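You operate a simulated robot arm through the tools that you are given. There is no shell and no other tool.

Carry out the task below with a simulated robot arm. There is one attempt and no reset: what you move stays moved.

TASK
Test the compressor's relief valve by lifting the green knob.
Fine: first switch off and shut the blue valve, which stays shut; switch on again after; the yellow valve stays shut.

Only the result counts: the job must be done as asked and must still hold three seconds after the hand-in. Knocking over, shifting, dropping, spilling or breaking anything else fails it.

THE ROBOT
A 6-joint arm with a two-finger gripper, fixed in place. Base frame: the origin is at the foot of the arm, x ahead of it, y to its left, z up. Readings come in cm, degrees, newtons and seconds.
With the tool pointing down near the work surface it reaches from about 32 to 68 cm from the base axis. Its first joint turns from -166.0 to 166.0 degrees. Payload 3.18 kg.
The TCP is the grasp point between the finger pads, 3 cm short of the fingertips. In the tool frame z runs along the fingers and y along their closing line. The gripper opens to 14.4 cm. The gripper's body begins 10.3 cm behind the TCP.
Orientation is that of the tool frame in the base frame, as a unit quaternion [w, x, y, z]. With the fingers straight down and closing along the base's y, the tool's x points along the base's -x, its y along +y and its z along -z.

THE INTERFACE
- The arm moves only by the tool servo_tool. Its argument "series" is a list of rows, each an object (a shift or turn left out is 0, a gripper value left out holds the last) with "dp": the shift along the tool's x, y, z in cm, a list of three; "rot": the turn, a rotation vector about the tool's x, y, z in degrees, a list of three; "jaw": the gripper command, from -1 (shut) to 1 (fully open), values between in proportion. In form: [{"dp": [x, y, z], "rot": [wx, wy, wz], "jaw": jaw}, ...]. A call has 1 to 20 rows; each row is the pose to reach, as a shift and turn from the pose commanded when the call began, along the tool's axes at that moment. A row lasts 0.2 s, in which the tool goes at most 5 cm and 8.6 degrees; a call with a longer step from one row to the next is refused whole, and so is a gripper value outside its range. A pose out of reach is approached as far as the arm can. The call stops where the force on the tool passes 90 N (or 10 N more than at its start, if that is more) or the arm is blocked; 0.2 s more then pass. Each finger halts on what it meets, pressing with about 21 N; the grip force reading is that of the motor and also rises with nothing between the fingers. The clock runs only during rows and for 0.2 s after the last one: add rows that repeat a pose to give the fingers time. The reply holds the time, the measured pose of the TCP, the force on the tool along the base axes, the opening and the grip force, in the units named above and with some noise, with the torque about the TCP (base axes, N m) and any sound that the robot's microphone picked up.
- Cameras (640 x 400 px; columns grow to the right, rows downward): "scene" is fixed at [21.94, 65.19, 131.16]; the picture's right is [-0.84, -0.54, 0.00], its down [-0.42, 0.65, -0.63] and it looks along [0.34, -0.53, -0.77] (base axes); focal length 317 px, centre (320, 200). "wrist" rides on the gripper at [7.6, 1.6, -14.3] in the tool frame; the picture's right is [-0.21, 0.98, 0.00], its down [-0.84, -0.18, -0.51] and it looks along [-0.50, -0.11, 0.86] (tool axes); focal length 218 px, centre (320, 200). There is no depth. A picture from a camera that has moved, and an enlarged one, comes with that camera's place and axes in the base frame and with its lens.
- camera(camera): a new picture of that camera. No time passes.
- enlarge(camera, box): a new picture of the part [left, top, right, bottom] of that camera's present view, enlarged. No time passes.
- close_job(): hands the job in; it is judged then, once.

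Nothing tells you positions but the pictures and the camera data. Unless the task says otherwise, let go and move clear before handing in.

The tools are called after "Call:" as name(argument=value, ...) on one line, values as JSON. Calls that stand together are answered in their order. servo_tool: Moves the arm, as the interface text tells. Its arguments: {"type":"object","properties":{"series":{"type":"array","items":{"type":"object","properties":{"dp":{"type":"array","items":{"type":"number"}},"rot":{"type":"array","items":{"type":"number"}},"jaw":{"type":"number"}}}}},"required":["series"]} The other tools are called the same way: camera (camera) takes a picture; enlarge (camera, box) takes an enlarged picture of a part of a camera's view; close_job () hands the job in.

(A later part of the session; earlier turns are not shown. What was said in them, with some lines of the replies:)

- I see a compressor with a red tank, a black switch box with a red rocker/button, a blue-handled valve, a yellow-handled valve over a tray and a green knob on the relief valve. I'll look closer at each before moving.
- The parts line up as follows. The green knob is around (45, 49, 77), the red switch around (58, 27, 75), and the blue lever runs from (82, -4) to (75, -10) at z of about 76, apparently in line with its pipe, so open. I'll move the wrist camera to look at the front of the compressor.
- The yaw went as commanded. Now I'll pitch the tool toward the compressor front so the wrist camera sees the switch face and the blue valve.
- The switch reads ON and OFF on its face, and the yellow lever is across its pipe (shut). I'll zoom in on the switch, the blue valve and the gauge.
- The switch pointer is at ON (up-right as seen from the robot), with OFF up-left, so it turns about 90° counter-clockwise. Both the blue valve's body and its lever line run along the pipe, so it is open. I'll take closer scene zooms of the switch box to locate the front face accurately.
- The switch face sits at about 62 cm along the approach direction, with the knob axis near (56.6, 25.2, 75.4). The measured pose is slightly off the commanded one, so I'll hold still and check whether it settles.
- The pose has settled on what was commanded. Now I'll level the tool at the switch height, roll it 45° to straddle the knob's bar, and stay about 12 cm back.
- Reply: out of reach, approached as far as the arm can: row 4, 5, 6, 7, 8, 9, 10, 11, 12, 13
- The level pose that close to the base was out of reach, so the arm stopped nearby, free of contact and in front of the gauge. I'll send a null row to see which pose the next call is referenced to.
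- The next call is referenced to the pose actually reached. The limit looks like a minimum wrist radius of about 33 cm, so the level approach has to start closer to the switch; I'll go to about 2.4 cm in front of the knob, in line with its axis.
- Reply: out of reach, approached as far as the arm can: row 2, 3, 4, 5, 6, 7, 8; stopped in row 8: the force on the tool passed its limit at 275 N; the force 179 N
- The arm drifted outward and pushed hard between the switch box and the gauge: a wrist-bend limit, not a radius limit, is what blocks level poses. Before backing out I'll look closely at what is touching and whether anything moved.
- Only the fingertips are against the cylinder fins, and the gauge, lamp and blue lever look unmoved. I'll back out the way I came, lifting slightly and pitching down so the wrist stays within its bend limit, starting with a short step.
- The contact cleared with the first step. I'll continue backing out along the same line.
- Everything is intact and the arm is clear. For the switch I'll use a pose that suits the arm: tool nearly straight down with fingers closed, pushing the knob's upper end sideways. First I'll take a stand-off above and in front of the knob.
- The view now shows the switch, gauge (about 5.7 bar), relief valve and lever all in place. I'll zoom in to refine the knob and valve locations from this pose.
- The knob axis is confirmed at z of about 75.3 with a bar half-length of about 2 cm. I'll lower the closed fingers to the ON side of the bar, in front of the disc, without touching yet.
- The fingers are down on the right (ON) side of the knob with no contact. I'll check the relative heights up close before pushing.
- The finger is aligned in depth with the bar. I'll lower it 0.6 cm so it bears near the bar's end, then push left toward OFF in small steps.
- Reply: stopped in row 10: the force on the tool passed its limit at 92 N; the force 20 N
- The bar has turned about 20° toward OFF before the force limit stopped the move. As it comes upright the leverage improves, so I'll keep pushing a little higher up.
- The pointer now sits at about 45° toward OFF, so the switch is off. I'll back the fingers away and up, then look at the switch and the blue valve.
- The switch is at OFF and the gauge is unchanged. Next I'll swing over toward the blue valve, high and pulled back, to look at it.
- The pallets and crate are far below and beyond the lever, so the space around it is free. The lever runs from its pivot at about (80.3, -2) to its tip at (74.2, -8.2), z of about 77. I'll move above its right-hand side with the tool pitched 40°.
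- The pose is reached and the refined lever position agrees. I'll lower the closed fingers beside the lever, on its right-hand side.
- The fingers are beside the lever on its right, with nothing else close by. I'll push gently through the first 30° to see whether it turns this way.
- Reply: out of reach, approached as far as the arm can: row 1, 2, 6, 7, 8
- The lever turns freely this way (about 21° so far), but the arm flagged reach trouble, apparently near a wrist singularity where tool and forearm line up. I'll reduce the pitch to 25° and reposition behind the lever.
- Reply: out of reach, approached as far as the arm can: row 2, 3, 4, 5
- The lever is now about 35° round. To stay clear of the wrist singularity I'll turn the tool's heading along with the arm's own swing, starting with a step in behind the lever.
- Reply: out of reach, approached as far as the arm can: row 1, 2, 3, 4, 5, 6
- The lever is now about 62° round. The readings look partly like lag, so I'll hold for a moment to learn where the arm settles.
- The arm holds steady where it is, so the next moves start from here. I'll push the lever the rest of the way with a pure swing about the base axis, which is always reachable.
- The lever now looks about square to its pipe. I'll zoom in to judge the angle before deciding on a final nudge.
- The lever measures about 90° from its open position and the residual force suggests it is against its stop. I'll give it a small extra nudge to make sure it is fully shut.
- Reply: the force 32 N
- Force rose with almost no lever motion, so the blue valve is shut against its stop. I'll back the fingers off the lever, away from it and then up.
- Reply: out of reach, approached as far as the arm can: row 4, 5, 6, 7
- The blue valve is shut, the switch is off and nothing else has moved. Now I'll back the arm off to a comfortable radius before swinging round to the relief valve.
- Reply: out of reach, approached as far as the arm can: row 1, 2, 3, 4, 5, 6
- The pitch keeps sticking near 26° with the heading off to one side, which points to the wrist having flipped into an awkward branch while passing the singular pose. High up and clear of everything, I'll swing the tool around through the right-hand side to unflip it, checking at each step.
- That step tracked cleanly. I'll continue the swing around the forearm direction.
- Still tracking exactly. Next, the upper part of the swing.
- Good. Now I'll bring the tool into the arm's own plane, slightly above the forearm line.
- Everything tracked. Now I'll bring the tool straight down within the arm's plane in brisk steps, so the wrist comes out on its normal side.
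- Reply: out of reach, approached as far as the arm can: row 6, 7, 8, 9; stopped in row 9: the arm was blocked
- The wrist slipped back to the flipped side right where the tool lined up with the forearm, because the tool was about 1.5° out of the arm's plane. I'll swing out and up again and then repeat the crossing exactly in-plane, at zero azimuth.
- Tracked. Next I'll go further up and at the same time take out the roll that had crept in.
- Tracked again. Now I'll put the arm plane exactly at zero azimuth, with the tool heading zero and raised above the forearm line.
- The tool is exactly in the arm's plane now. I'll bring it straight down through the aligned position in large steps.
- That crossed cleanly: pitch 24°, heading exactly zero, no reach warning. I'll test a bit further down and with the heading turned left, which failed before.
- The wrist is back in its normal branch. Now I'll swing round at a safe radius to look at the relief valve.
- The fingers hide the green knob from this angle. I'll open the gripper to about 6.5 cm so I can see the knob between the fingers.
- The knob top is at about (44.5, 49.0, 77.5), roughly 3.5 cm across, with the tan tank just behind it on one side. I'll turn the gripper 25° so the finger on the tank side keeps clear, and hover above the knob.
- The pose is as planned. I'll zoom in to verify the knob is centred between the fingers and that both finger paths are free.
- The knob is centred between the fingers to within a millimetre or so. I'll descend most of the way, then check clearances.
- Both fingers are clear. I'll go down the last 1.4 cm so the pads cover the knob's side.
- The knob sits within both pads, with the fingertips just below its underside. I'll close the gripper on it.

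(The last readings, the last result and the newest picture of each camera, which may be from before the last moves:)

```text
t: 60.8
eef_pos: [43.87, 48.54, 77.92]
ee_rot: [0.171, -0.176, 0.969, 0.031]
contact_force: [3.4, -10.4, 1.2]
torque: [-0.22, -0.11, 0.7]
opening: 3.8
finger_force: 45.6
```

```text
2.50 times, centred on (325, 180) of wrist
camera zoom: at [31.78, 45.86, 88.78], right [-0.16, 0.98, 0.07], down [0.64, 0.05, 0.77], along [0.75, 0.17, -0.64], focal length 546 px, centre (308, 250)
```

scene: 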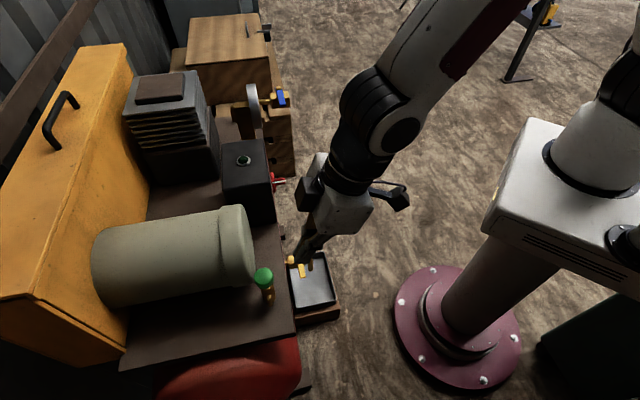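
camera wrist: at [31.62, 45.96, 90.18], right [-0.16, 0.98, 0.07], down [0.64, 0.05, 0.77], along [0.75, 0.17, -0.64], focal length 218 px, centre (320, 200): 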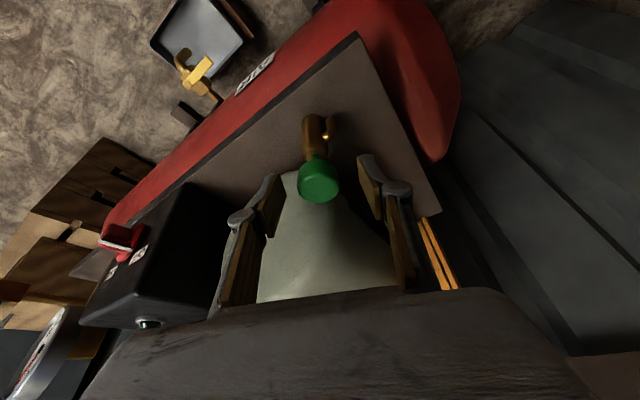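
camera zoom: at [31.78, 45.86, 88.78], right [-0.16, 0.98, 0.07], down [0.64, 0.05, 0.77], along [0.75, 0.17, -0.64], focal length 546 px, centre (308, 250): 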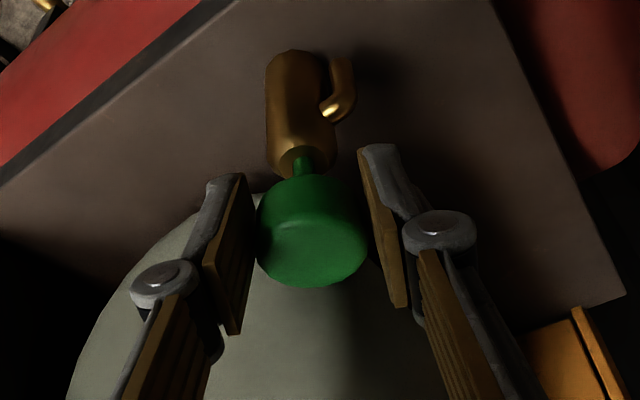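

The knob is gripped (3.8 cm opening), with about 10 N of sideways load. I'll ease that off with a small lateral correction and then lift slowly.

Call:
servo_tool(series=[{"dp": [0, -0.12, 0], "jaw": -1}, {"dp": [-0.07, -0.12, -0.19]}, {"dp": [-0.14, -0.12, -0.38]}, {"dp": [-0.2, -0.12, -0.56]}, {"dp": [-0.27, -0.12, -0.75]}, {"dp": [-0.27, -0.12, -0.75]}])

Call:
enlarge(camera="wrist", box=[220, 100, 430, 260])

```text
t: 62.2
eef_pos: [43.82, 48.53, 78.67]
ee_rot: [0.171, -0.177, 0.969, 0.03]
contact_force: [-0.5, 0.8, -4.3]
torque: [-0.01, 0.11, 0.67]
opening: 3.75
finger_force: 45.4
```

```text
2.50 times, centred on (325, 180) of wrist
camera zoom: at [31.78, 45.84, 89.56], right [-0.16, 0.98, 0.07], down [0.64, 0.05, 0.76], along [0.75, 0.17, -0.64], focal length 546 px, centre (308, 250)
```

zoom: 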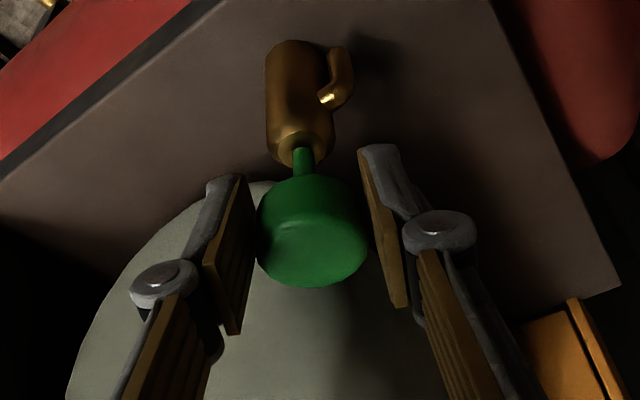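

The knob is rising with the gripper: the stem shows more and the pull is only about 4 N. There is no hiss yet, so I'll lift further in small steps.

Call:
servo_tool(series=[{"dp": [-0.07, 0, -0.19], "jaw": -1}, {"dp": [-0.14, 0, -0.38]}, {"dp": [-0.2, 0, -0.56]}, {"dp": [-0.2, 0, -0.56]}])

Call:
enlarge(camera="wrist", box=[220, 100, 430, 260])

```text
t: 63.2
eef_pos: [43.84, 48.59, 79.39]
ee_rot: [0.171, -0.177, 0.969, 0.033]
contact_force: [-7.4, 11.5, -8.3]
torque: [0.17, 0.1, 0.81]
opening: 3.78
finger_force: 45.4
```

```text
2.50 times, centred on (325, 180) of wrist
camera zoom: at [31.78, 45.81, 90.22], right [-0.16, 0.98, 0.07], down [0.64, 0.05, 0.77], along [0.75, 0.17, -0.64], focal length 546 px, centre (308, 250)
```

zoom: 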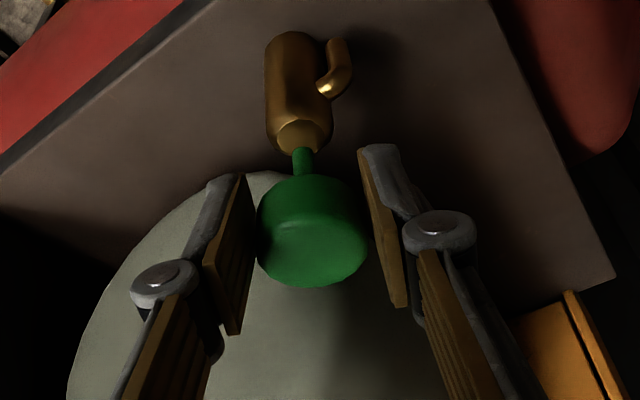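

The knob is up about 1.4 cm and the spring pull is growing (8 N), but still no sound. I'll ease the side load and lift a little more, holding it for a moment.

Call:
servo_tool(series=[{"dp": [0, 0.1, 0], "jaw": -1}, {"dp": [-0.07, 0.1, -0.19]}, {"dp": [-0.14, 0.1, -0.38]}, {"dp": [-0.2, 0.1, -0.56]}, {"dp": [-0.2, 0.1, -0.56]}, {"dp": [-0.2, 0.1, -0.56]}, {"dp": [-0.2, 0.1, -0.56]}])

Call:
enlarge(camera="wrist", box=[220, 100, 430, 260])

Call:
camera(camera="wrist")

```text
t: 64.8
eef_pos: [43.88, 48.53, 79.72]
ee_rot: [0.169, -0.177, 0.969, 0.03]
contact_force: [-10.5, 15.9, -37.3]
torque: [-0.07, 0.51, 0.82]
opening: 3.77
finger_force: 45.2
```

```text
2.50 times, centred on (325, 180) of wrist
camera zoom: at [31.81, 45.86, 90.63], right [-0.16, 0.98, 0.07], down [0.64, 0.05, 0.76], along [0.75, 0.17, -0.64], focal length 546 px, centre (308, 250)
```

zoom: 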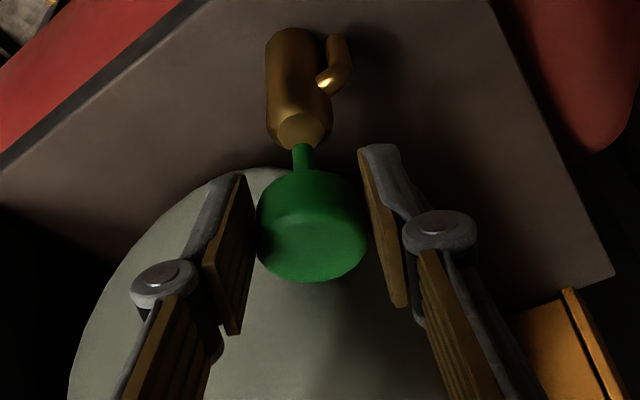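

```text
taken
camera wrist: at [31.81, 45.86, 90.63], right [-0.16, 0.98, 0.07], down [0.64, 0.05, 0.76], along [0.75, 0.17, -0.64], focal length 218 px, centre (320, 200)
```

wrist: 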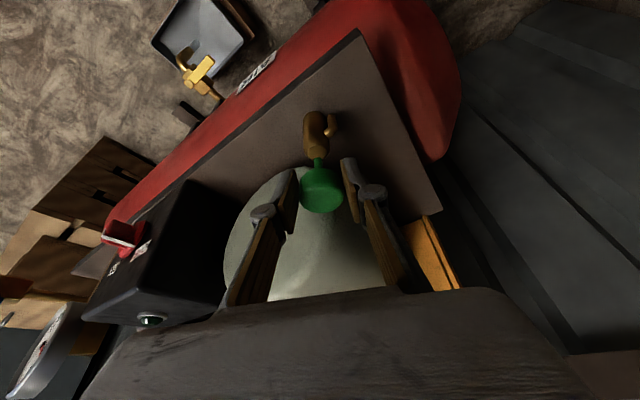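

The pull jumped to 37 N, so the knob is at the top of its travel: the valve is fully lifted. I'll check the gauge while holding it open.

Call:
enlarge(camera="wrist", box=[0, 280, 120, 400])

Call:
servo_tool(series=[{"dp": [0, 0, 0], "jaw": -1}, {"dp": [0, 0, 0]}, {"dp": [0, 0, 0]}, {"dp": [0, 0, 0]}, {"dp": [0, 0, 0]}, {"dp": [0, 0, 0]}, {"dp": [0, 0, 0]}, {"dp": [0, 0, 0]}])

Call:
enlarge(camera="wrist", box=[0, 280, 120, 400])

```text
3.33 times, centred on (60, 340) of wrist
camera zoom: at [31.81, 45.86, 90.63], right [-0.16, 0.98, 0.07], down [0.64, 0.05, 0.76], along [0.75, 0.17, -0.64], focal length 728 px, centre (1187, -267)
```

zoom: 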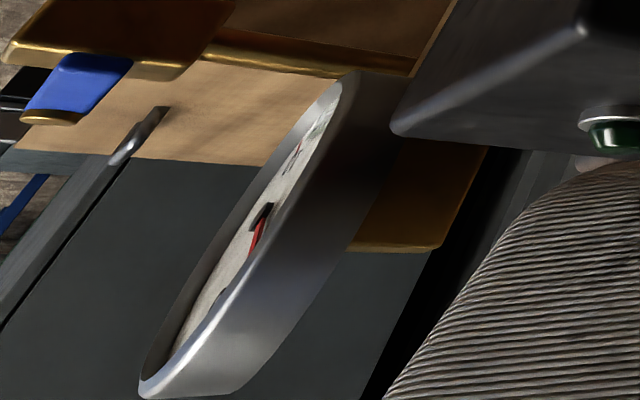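

```text
t: 66.6
eef_pos: [43.83, 48.51, 79.89]
ee_rot: [0.17, -0.177, 0.969, 0.03]
contact_force: [-18.4, 15.3, -34.5]
torque: [-0.04, 0.61, 0.88]
opening: 3.8
finger_force: 45.2
```

```text
3.33 times, centred on (60, 340) of wrist
camera zoom: at [31.81, 45.86, 90.64], right [-0.16, 0.98, 0.07], down [0.64, 0.05, 0.76], along [0.75, 0.17, -0.64], focal length 728 px, centre (1187, -267)
```

zoom: 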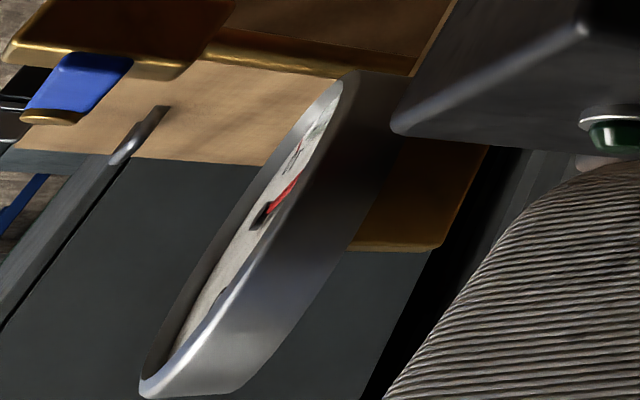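

The gauge needle has swung from about 5.8 bar down toward zero, so the relief valve has vented. Now I'll lower the knob back to its seat, release it and rise clear.

Call:
servo_tool(series=[{"dp": [0.14, -0.08, 0.38], "jaw": -1}, {"dp": [0.27, -0.1, 0.75]}, {"dp": [0.41, -0.1, 1.13]}, {"dp": [0.55, -0.1, 1.5]}, {"dp": [0.6, -0.1, 1.64]}, {"dp": [0.6, -0.1, 1.64]}, {"dp": [0.6, -0.1, 1.64], "jaw": -0.1}, {"dp": [0.6, -0.1, 1.64]}, {"dp": [0.6, -0.1, 1.64]}, {"dp": [0.6, -0.1, 1.64]}])

Call:
camera(camera="wrist")

Call:
enlarge(camera="wrist", box=[220, 100, 430, 260])

```text
t: 68.8
eef_pos: [43.82, 48.43, 78.33]
ee_rot: [0.171, -0.176, 0.969, 0.031]
contact_force: [-0.6, 0.0, 0.5]
torque: [0.03, 0.01, -0.01]
opening: 6.46
finger_force: 0.0
```

```text
taken
camera wrist: at [31.85, 45.75, 89.16], right [-0.16, 0.98, 0.07], down [0.64, 0.05, 0.77], along [0.75, 0.17, -0.64], focal length 218 px, centre (320, 200)
```

wrist: 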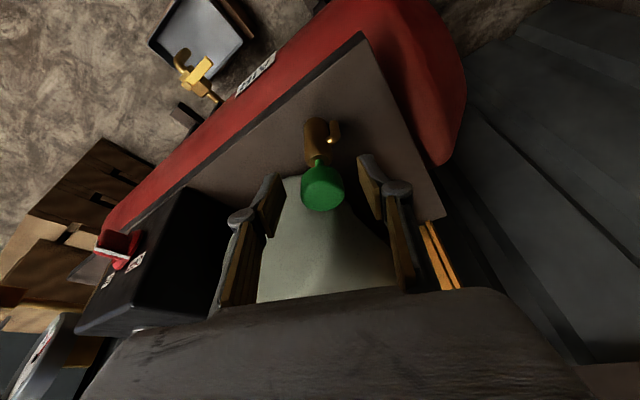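

```text
2.50 times, centred on (325, 180) of wrist
camera zoom: at [31.85, 45.75, 89.16], right [-0.16, 0.98, 0.07], down [0.64, 0.05, 0.77], along [0.75, 0.17, -0.64], focal length 546 px, centre (308, 250)
```

zoom: 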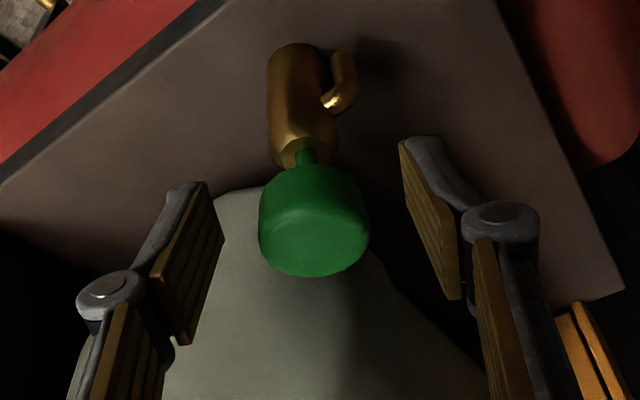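

The knob is back on its seat and released. I'll rise straight up and back away from it, then look over the valve and the gauge.

Call:
servo_tool(series=[{"dp": [-0.7, 0, -1.9]}, {"dp": [-1.4, 0, -3.8]}, {"dp": [-1.6, 0, -6.0]}, {"dp": [-0.86, 0, -8.2]}, {"dp": [-0.86, 0, -8.2]}, {"dp": [-0.86, 0, -8.2]}])

Call:
camera(camera="wrist")

Call:
camera(camera="scene")

```text
t: 70.2
eef_pos: [41.91, 47.76, 86.33]
ee_rot: [0.171, -0.176, 0.969, 0.031]
contact_force: [0.2, 0.0, -0.2]
torque: [-0.02, 0.01, 0.0]
opening: 6.47
finger_force: 0.1
```

```text
taken
camera wrist: at [29.75, 45.02, 97.18], right [-0.16, 0.98, 0.07], down [0.64, 0.05, 0.77], along [0.75, 0.17, -0.64], focal length 218 px, centre (320, 200)
```

wrist: 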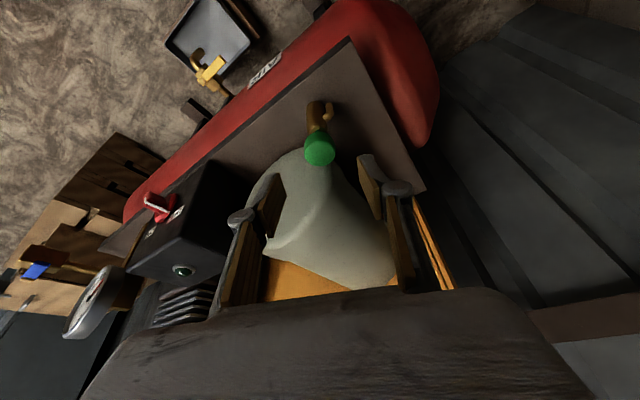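

```text
taken
```

scene: 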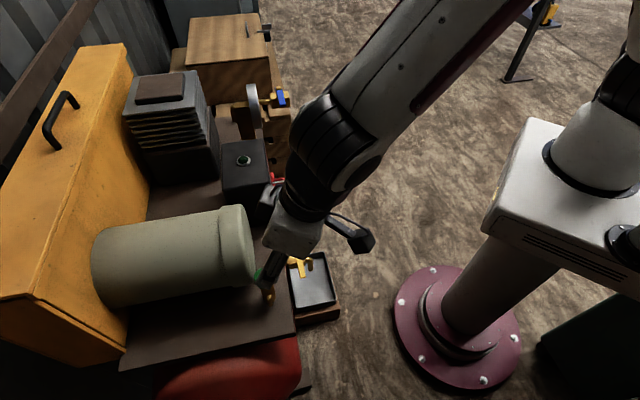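

All is in order: the knob is seated, the yellow lever untouched and the blue lever still shut. Now I'll move to the OFF side of the switch with the fingers closed.

Call:
servo_tool(series=[{"dp": [-0.35, -3.76, 0.19], "rot": [-1.4, 0, -4.0], "jaw": -1}, {"dp": [-0.7, -7.5, 0.37], "rot": [-2.9, 0, -7.9]}, {"dp": [-1.06, -11.3, 0.56], "rot": [-4.3, 0, -11.9]}, {"dp": [-1.4, -15.0, 0.75], "rot": [-5.7, 0, -15.9]}, {"dp": [-1.77, -18.8, 0.93], "rot": [-7.2, 0, -19.8]}, {"dp": [-2.12, -22.57, 1.12], "rot": [-8.6, 0, -23.8]}, {"dp": [-2.12, -22.57, 1.12], "rot": [-8.6, 0, -23.8]}, {"dp": [-2.12, -22.57, 1.12], "rot": [-8.6, 0, -23.8]}])

Call:
camera(camera="wrist")

Call:
camera(camera="scene")

```text
t: 72.0
eef_pos: [51.97, 27.48, 86.03]
ee_rot: [0.16, -0.385, 0.906, 0.069]
contact_force: [-0.2, 0.0, 0.3]
torque: [0.02, -0.03, -0.03]
opening: 0.01
finger_force: 20.9
```

```text
taken
camera wrist: at [42.23, 19.88, 96.85], right [-0.57, 0.82, 0.07], down [0.56, 0.32, 0.77], along [0.61, 0.47, -0.64], focal length 218 px, centre (320, 200)
```

wrist: 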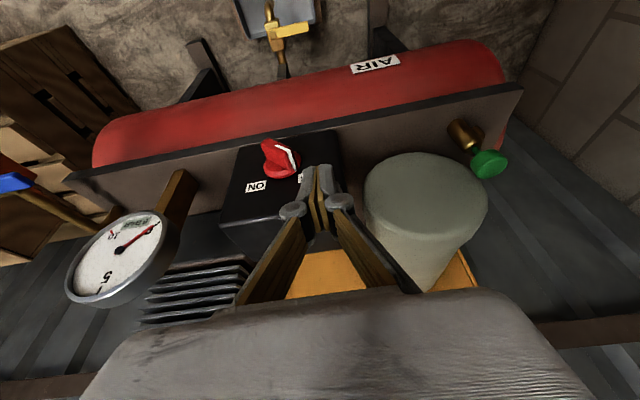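

```text
taken
```

scene: 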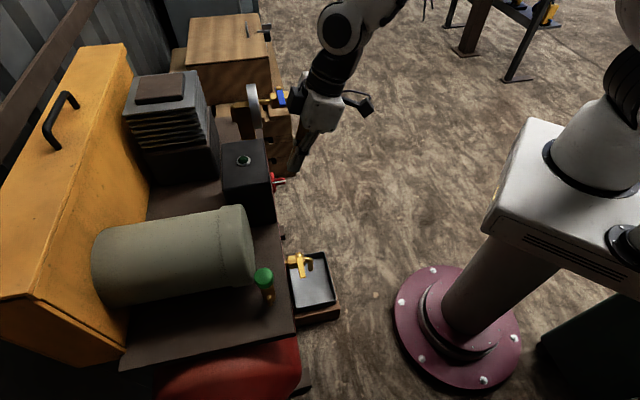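

The gauge now reads about zero, confirming the valve vented. I'll lower the closed fingers on the OFF side of the bar.

Call:
servo_tool(series=[{"dp": [-0.44, -0.1, 2.29]}, {"dp": [-0.79, -0.2, 4.55]}, {"dp": [-0.11, -0.2, 6.43]}, {"dp": [0.37, -0.2, 7.74]}, {"dp": [0.37, -0.2, 7.74]}, {"dp": [0.37, -0.2, 7.74]}])

Call:
enlarge(camera="wrist", box=[200, 90, 400, 250])

Call:
enlarge(camera="scene", box=[215, 120, 315, 220])

```text
t: 73.4
eef_pos: [53.74, 28.89, 78.24]
ee_rot: [0.16, -0.384, 0.907, 0.068]
contact_force: [0.1, 0.2, -0.3]
torque: [0.0, 0.01, -0.01]
opening: 0.0
finger_force: 21.2
```

```text
2.50 times, centred on (300, 170) of wrist
camera zoom: at [44.07, 21.39, 89.12], right [-0.57, 0.82, 0.07], down [0.56, 0.32, 0.77], along [0.61, 0.47, -0.64], focal length 546 px, centre (370, 275)
```

zoom: 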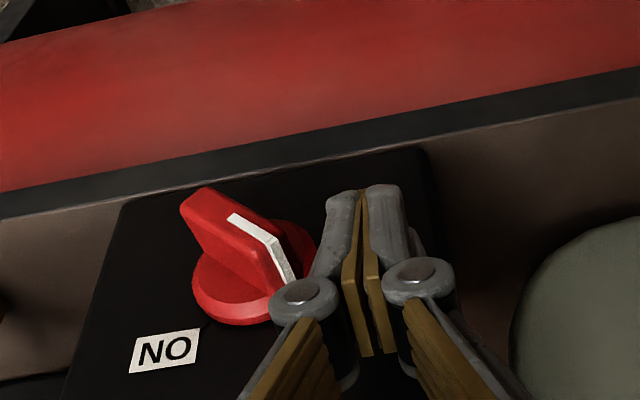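

```text
4.00 times, centred on (265, 170) of scene
camera zoom: at [21.94, 65.19, 131.16], right [-0.84, -0.54, 0.0], down [-0.42, 0.65, -0.63], along [0.34, -0.53, -0.77], focal length 1269 px, centre (540, 320)
```

zoom: 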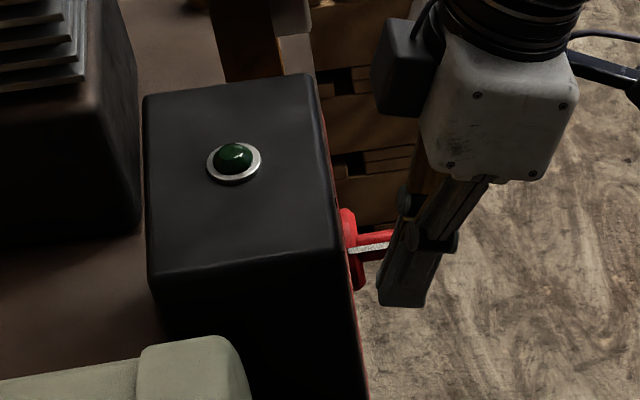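

The fingers are in place on the OFF side with no contact. I'll push toward ON in small steps, as before.

Call:
servo_tool(series=[{"dp": [0, -0.6, 0]}, {"dp": [0, -1.0, 0]}, {"dp": [0, -1.3, 0]}, {"dp": [0, -1.5, 0]}, {"dp": [0, -1.7, 0]}, {"dp": [0, -1.9, 0]}, {"dp": [0, -2.1, 0]}, {"dp": [0, -2.3, 0]}, {"dp": [0, -2.5, 0]}, {"dp": [0, -2.7, 0]}])

Call:
enlarge(camera="wrist", box=[200, 90, 400, 250])

```text
t: 75.6
eef_pos: [55.95, 27.09, 78.57]
ee_rot: [0.16, -0.384, 0.907, 0.067]
contact_force: [0.2, 2.0, 0.3]
torque: [-0.01, 0.0, -0.02]
opening: 0.04
finger_force: 20.8
```

```text
2.50 times, centred on (300, 170) of wrist
camera zoom: at [46.14, 19.5, 89.36], right [-0.57, 0.82, 0.07], down [0.56, 0.32, 0.77], along [0.61, 0.47, -0.64], focal length 546 px, centre (370, 275)
```

zoom: 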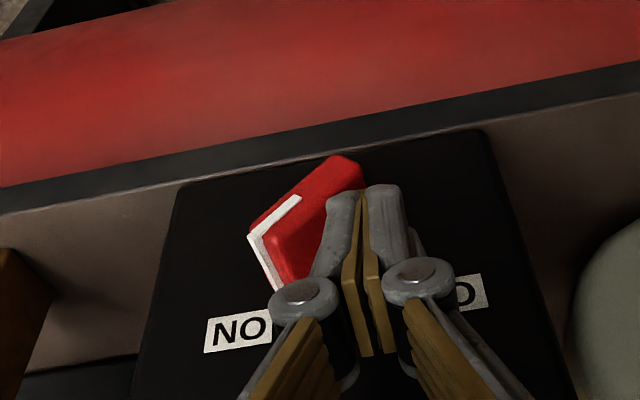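

The pointer is back at ON (about 45° right). I'll withdraw the fingers leftward, then up and back, and check everything.

Call:
servo_tool(series=[{"dp": [0, 0.6, 0]}, {"dp": [0, 1.2, 0]}, {"dp": [0, 1.3, -3]}, {"dp": [0, 1.3, -7]}, {"dp": [-0.05, 1.3, -11]}, {"dp": [-0.09, 1.3, -14.87]}, {"dp": [-0.09, 1.3, -14.87]}, {"dp": [-0.09, 1.3, -14.87]}])

Call:
camera(camera="wrist")

Call:
enlarge(camera="wrist", box=[210, 90, 370, 200])

Call:
enlarge(camera="scene", box=[215, 60, 335, 220])

Call:
camera(camera="scene")

```text
t: 77.4
eef_pos: [51.57, 24.52, 92.39]
ee_rot: [0.159, -0.385, 0.907, 0.068]
contact_force: [-0.7, -0.8, -0.2]
torque: [0.0, -0.01, 0.04]
opening: 0.0
finger_force: 20.9
```

```text
taken
camera wrist: at [41.74, 16.95, 103.22], right [-0.57, 0.82, 0.07], down [0.56, 0.32, 0.77], along [0.61, 0.47, -0.64], focal length 218 px, centre (320, 200)
```

wrist: 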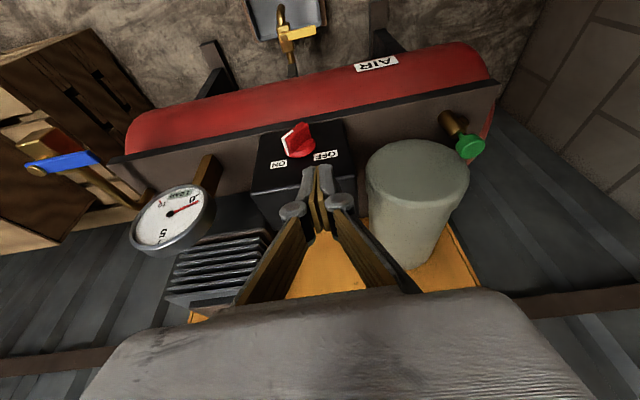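

```text
3.64 times, centred on (290, 145) of wrist
camera zoom: at [41.74, 16.95, 103.22], right [-0.57, 0.82, 0.07], down [0.56, 0.32, 0.77], along [0.61, 0.47, -0.64], focal length 794 px, centre (429, 400)
```

zoom: 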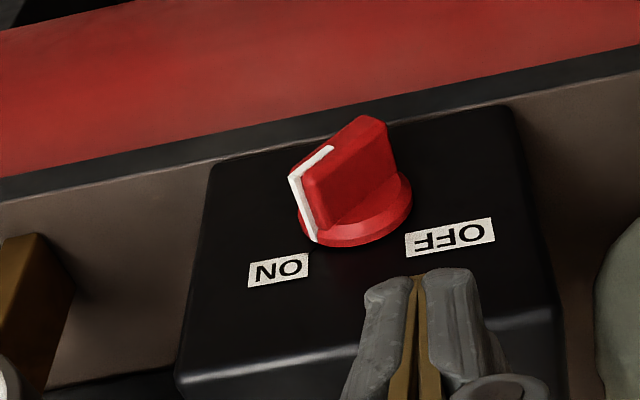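

```text
2.50 times, centred on (275, 140) of scene
camera zoom: at [21.94, 65.19, 131.16], right [-0.84, -0.54, 0.0], down [-0.42, 0.65, -0.63], along [0.34, -0.53, -0.77], focal length 793 px, centre (432, 350)
```

zoom: 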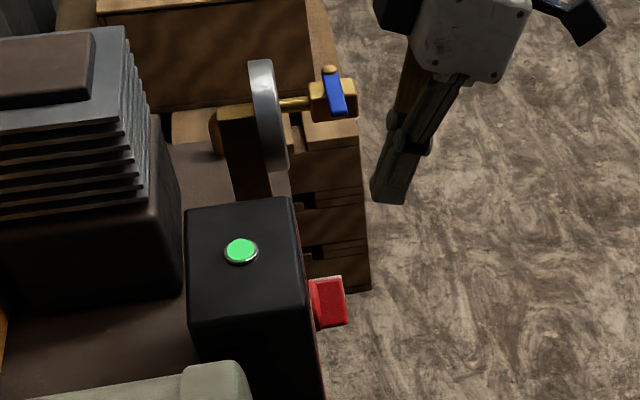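

```text
taken
```

scene: 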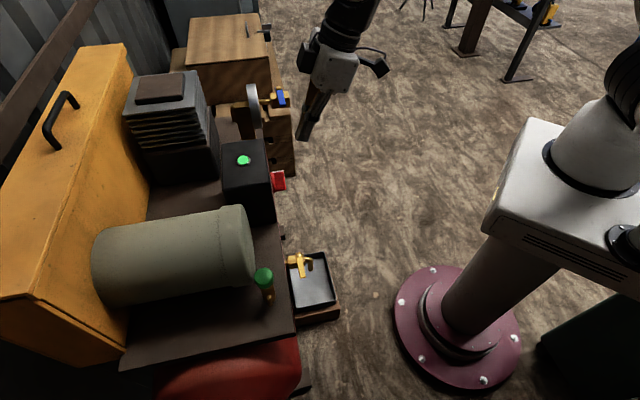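

The lamp is now lit, so the compressor is running again, and the blue lever is square to its pipe. I'll do a last check of the green knob, the yellow valve and the gauge before handing in.

Call:
enlarge(camera="scene", box=[225, 240, 345, 330])

Call:
enlarge(camera="wrist", box=[120, 170, 230, 260])

Call:
enlarge(camera="wrist", box=[410, 90, 510, 170])

Call:
enlarge(camera="scene", box=[250, 65, 320, 110])

```text
4.44 times, centred on (285, 285) of scene
camera zoom: at [21.94, 65.19, 131.16], right [-0.84, -0.54, 0.0], down [-0.42, 0.65, -0.63], along [0.34, -0.53, -0.77], focal length 1410 px, centre (476, -178)
```

zoom: 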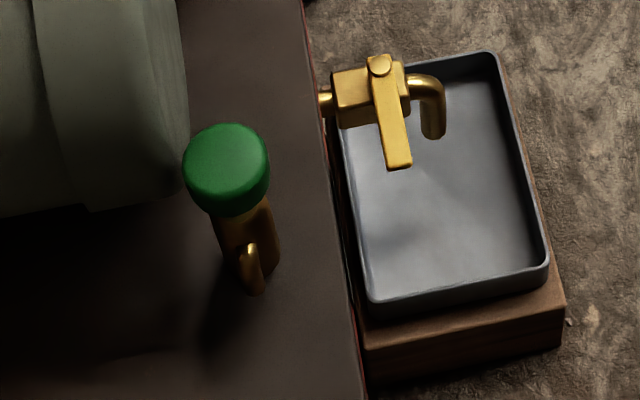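

```text
4.44 times, centred on (175, 215) of wrist
camera zoom: at [41.74, 16.95, 103.22], right [-0.57, 0.82, 0.07], down [0.56, 0.32, 0.77], along [0.61, 0.47, -0.64], focal length 970 px, centre (964, 133)
```

zoom: 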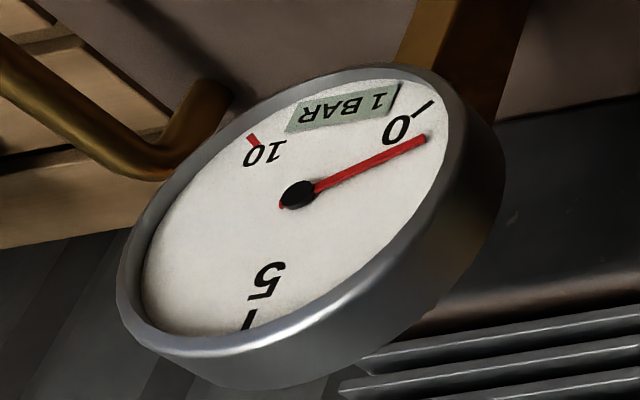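

```text
5.00 times, centred on (460, 130) of wrist
camera zoom: at [41.74, 16.95, 103.22], right [-0.57, 0.82, 0.07], down [0.56, 0.32, 0.77], along [0.61, 0.47, -0.64], focal length 1091 px, centre (-380, 550)
```

zoom: 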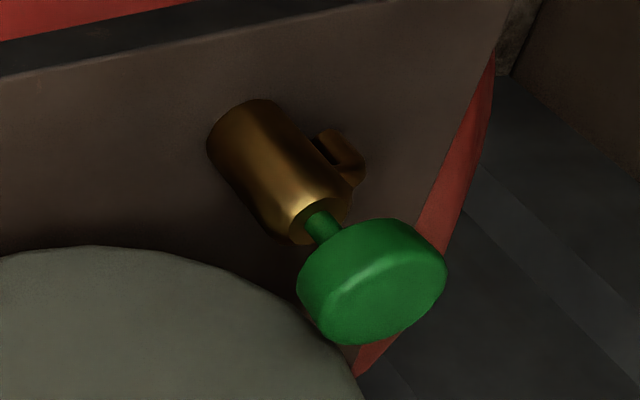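

```text
8.89 times, centred on (285, 88) of scene
camera zoom: at [21.94, 65.19, 131.16], right [-0.84, -0.54, 0.0], down [-0.42, 0.65, -0.63], along [0.34, -0.53, -0.77], focal length 2819 px, centre (631, 1200)
```

zoom: 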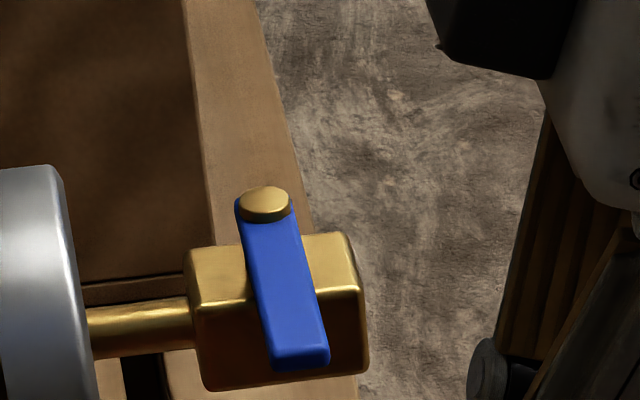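

The relief valve test is done. The switch went to OFF and the blue valve was shut first, then the green knob was lifted to full travel and the tank vented to about 0 bar.

Current state:
- **Green knob:** seated again exactly as it was.
- **Blue valve:** shut, about 90° across its pipe.
- **Yellow valve:** still shut, never touched.
- **Switch:** back at ON, with the lamp lit and the pressure now about 1 bar and rising.
- **Arm:** empty and clear.

Early on, the fingertips hit the cylinder fins at 275 N while the arm was out of reach. Nothing appears to have moved or been damaged. I'm handing in now.

Call:
close_job()

```text
The job is handed in.
```

I tested the relief valve in the order you asked, and the job is handed in. No verdict came back, so the state below is from my last pictures before hand-in.

- **Sequence:** I switched off, shut the blue valve, then lifted the green knob to the top of its travel. The gauge fell from about 5.8 bar to about zero. I set the knob back down on its seat and switched on again.
- **Blue valve:** shut, with its lever square to the pipe.
- **Yellow valve:** still shut; I never touched it.
- **Switch:** at ON, with the lamp lit and pressure building again at about 1 bar.
- **Arm:** empty and clear of the compressor.

Early on, a move the arm could not reach drove the fingertips into the cylinder fins at 275 N. In the pictures, nothing looked shifted or damaged afterwards.
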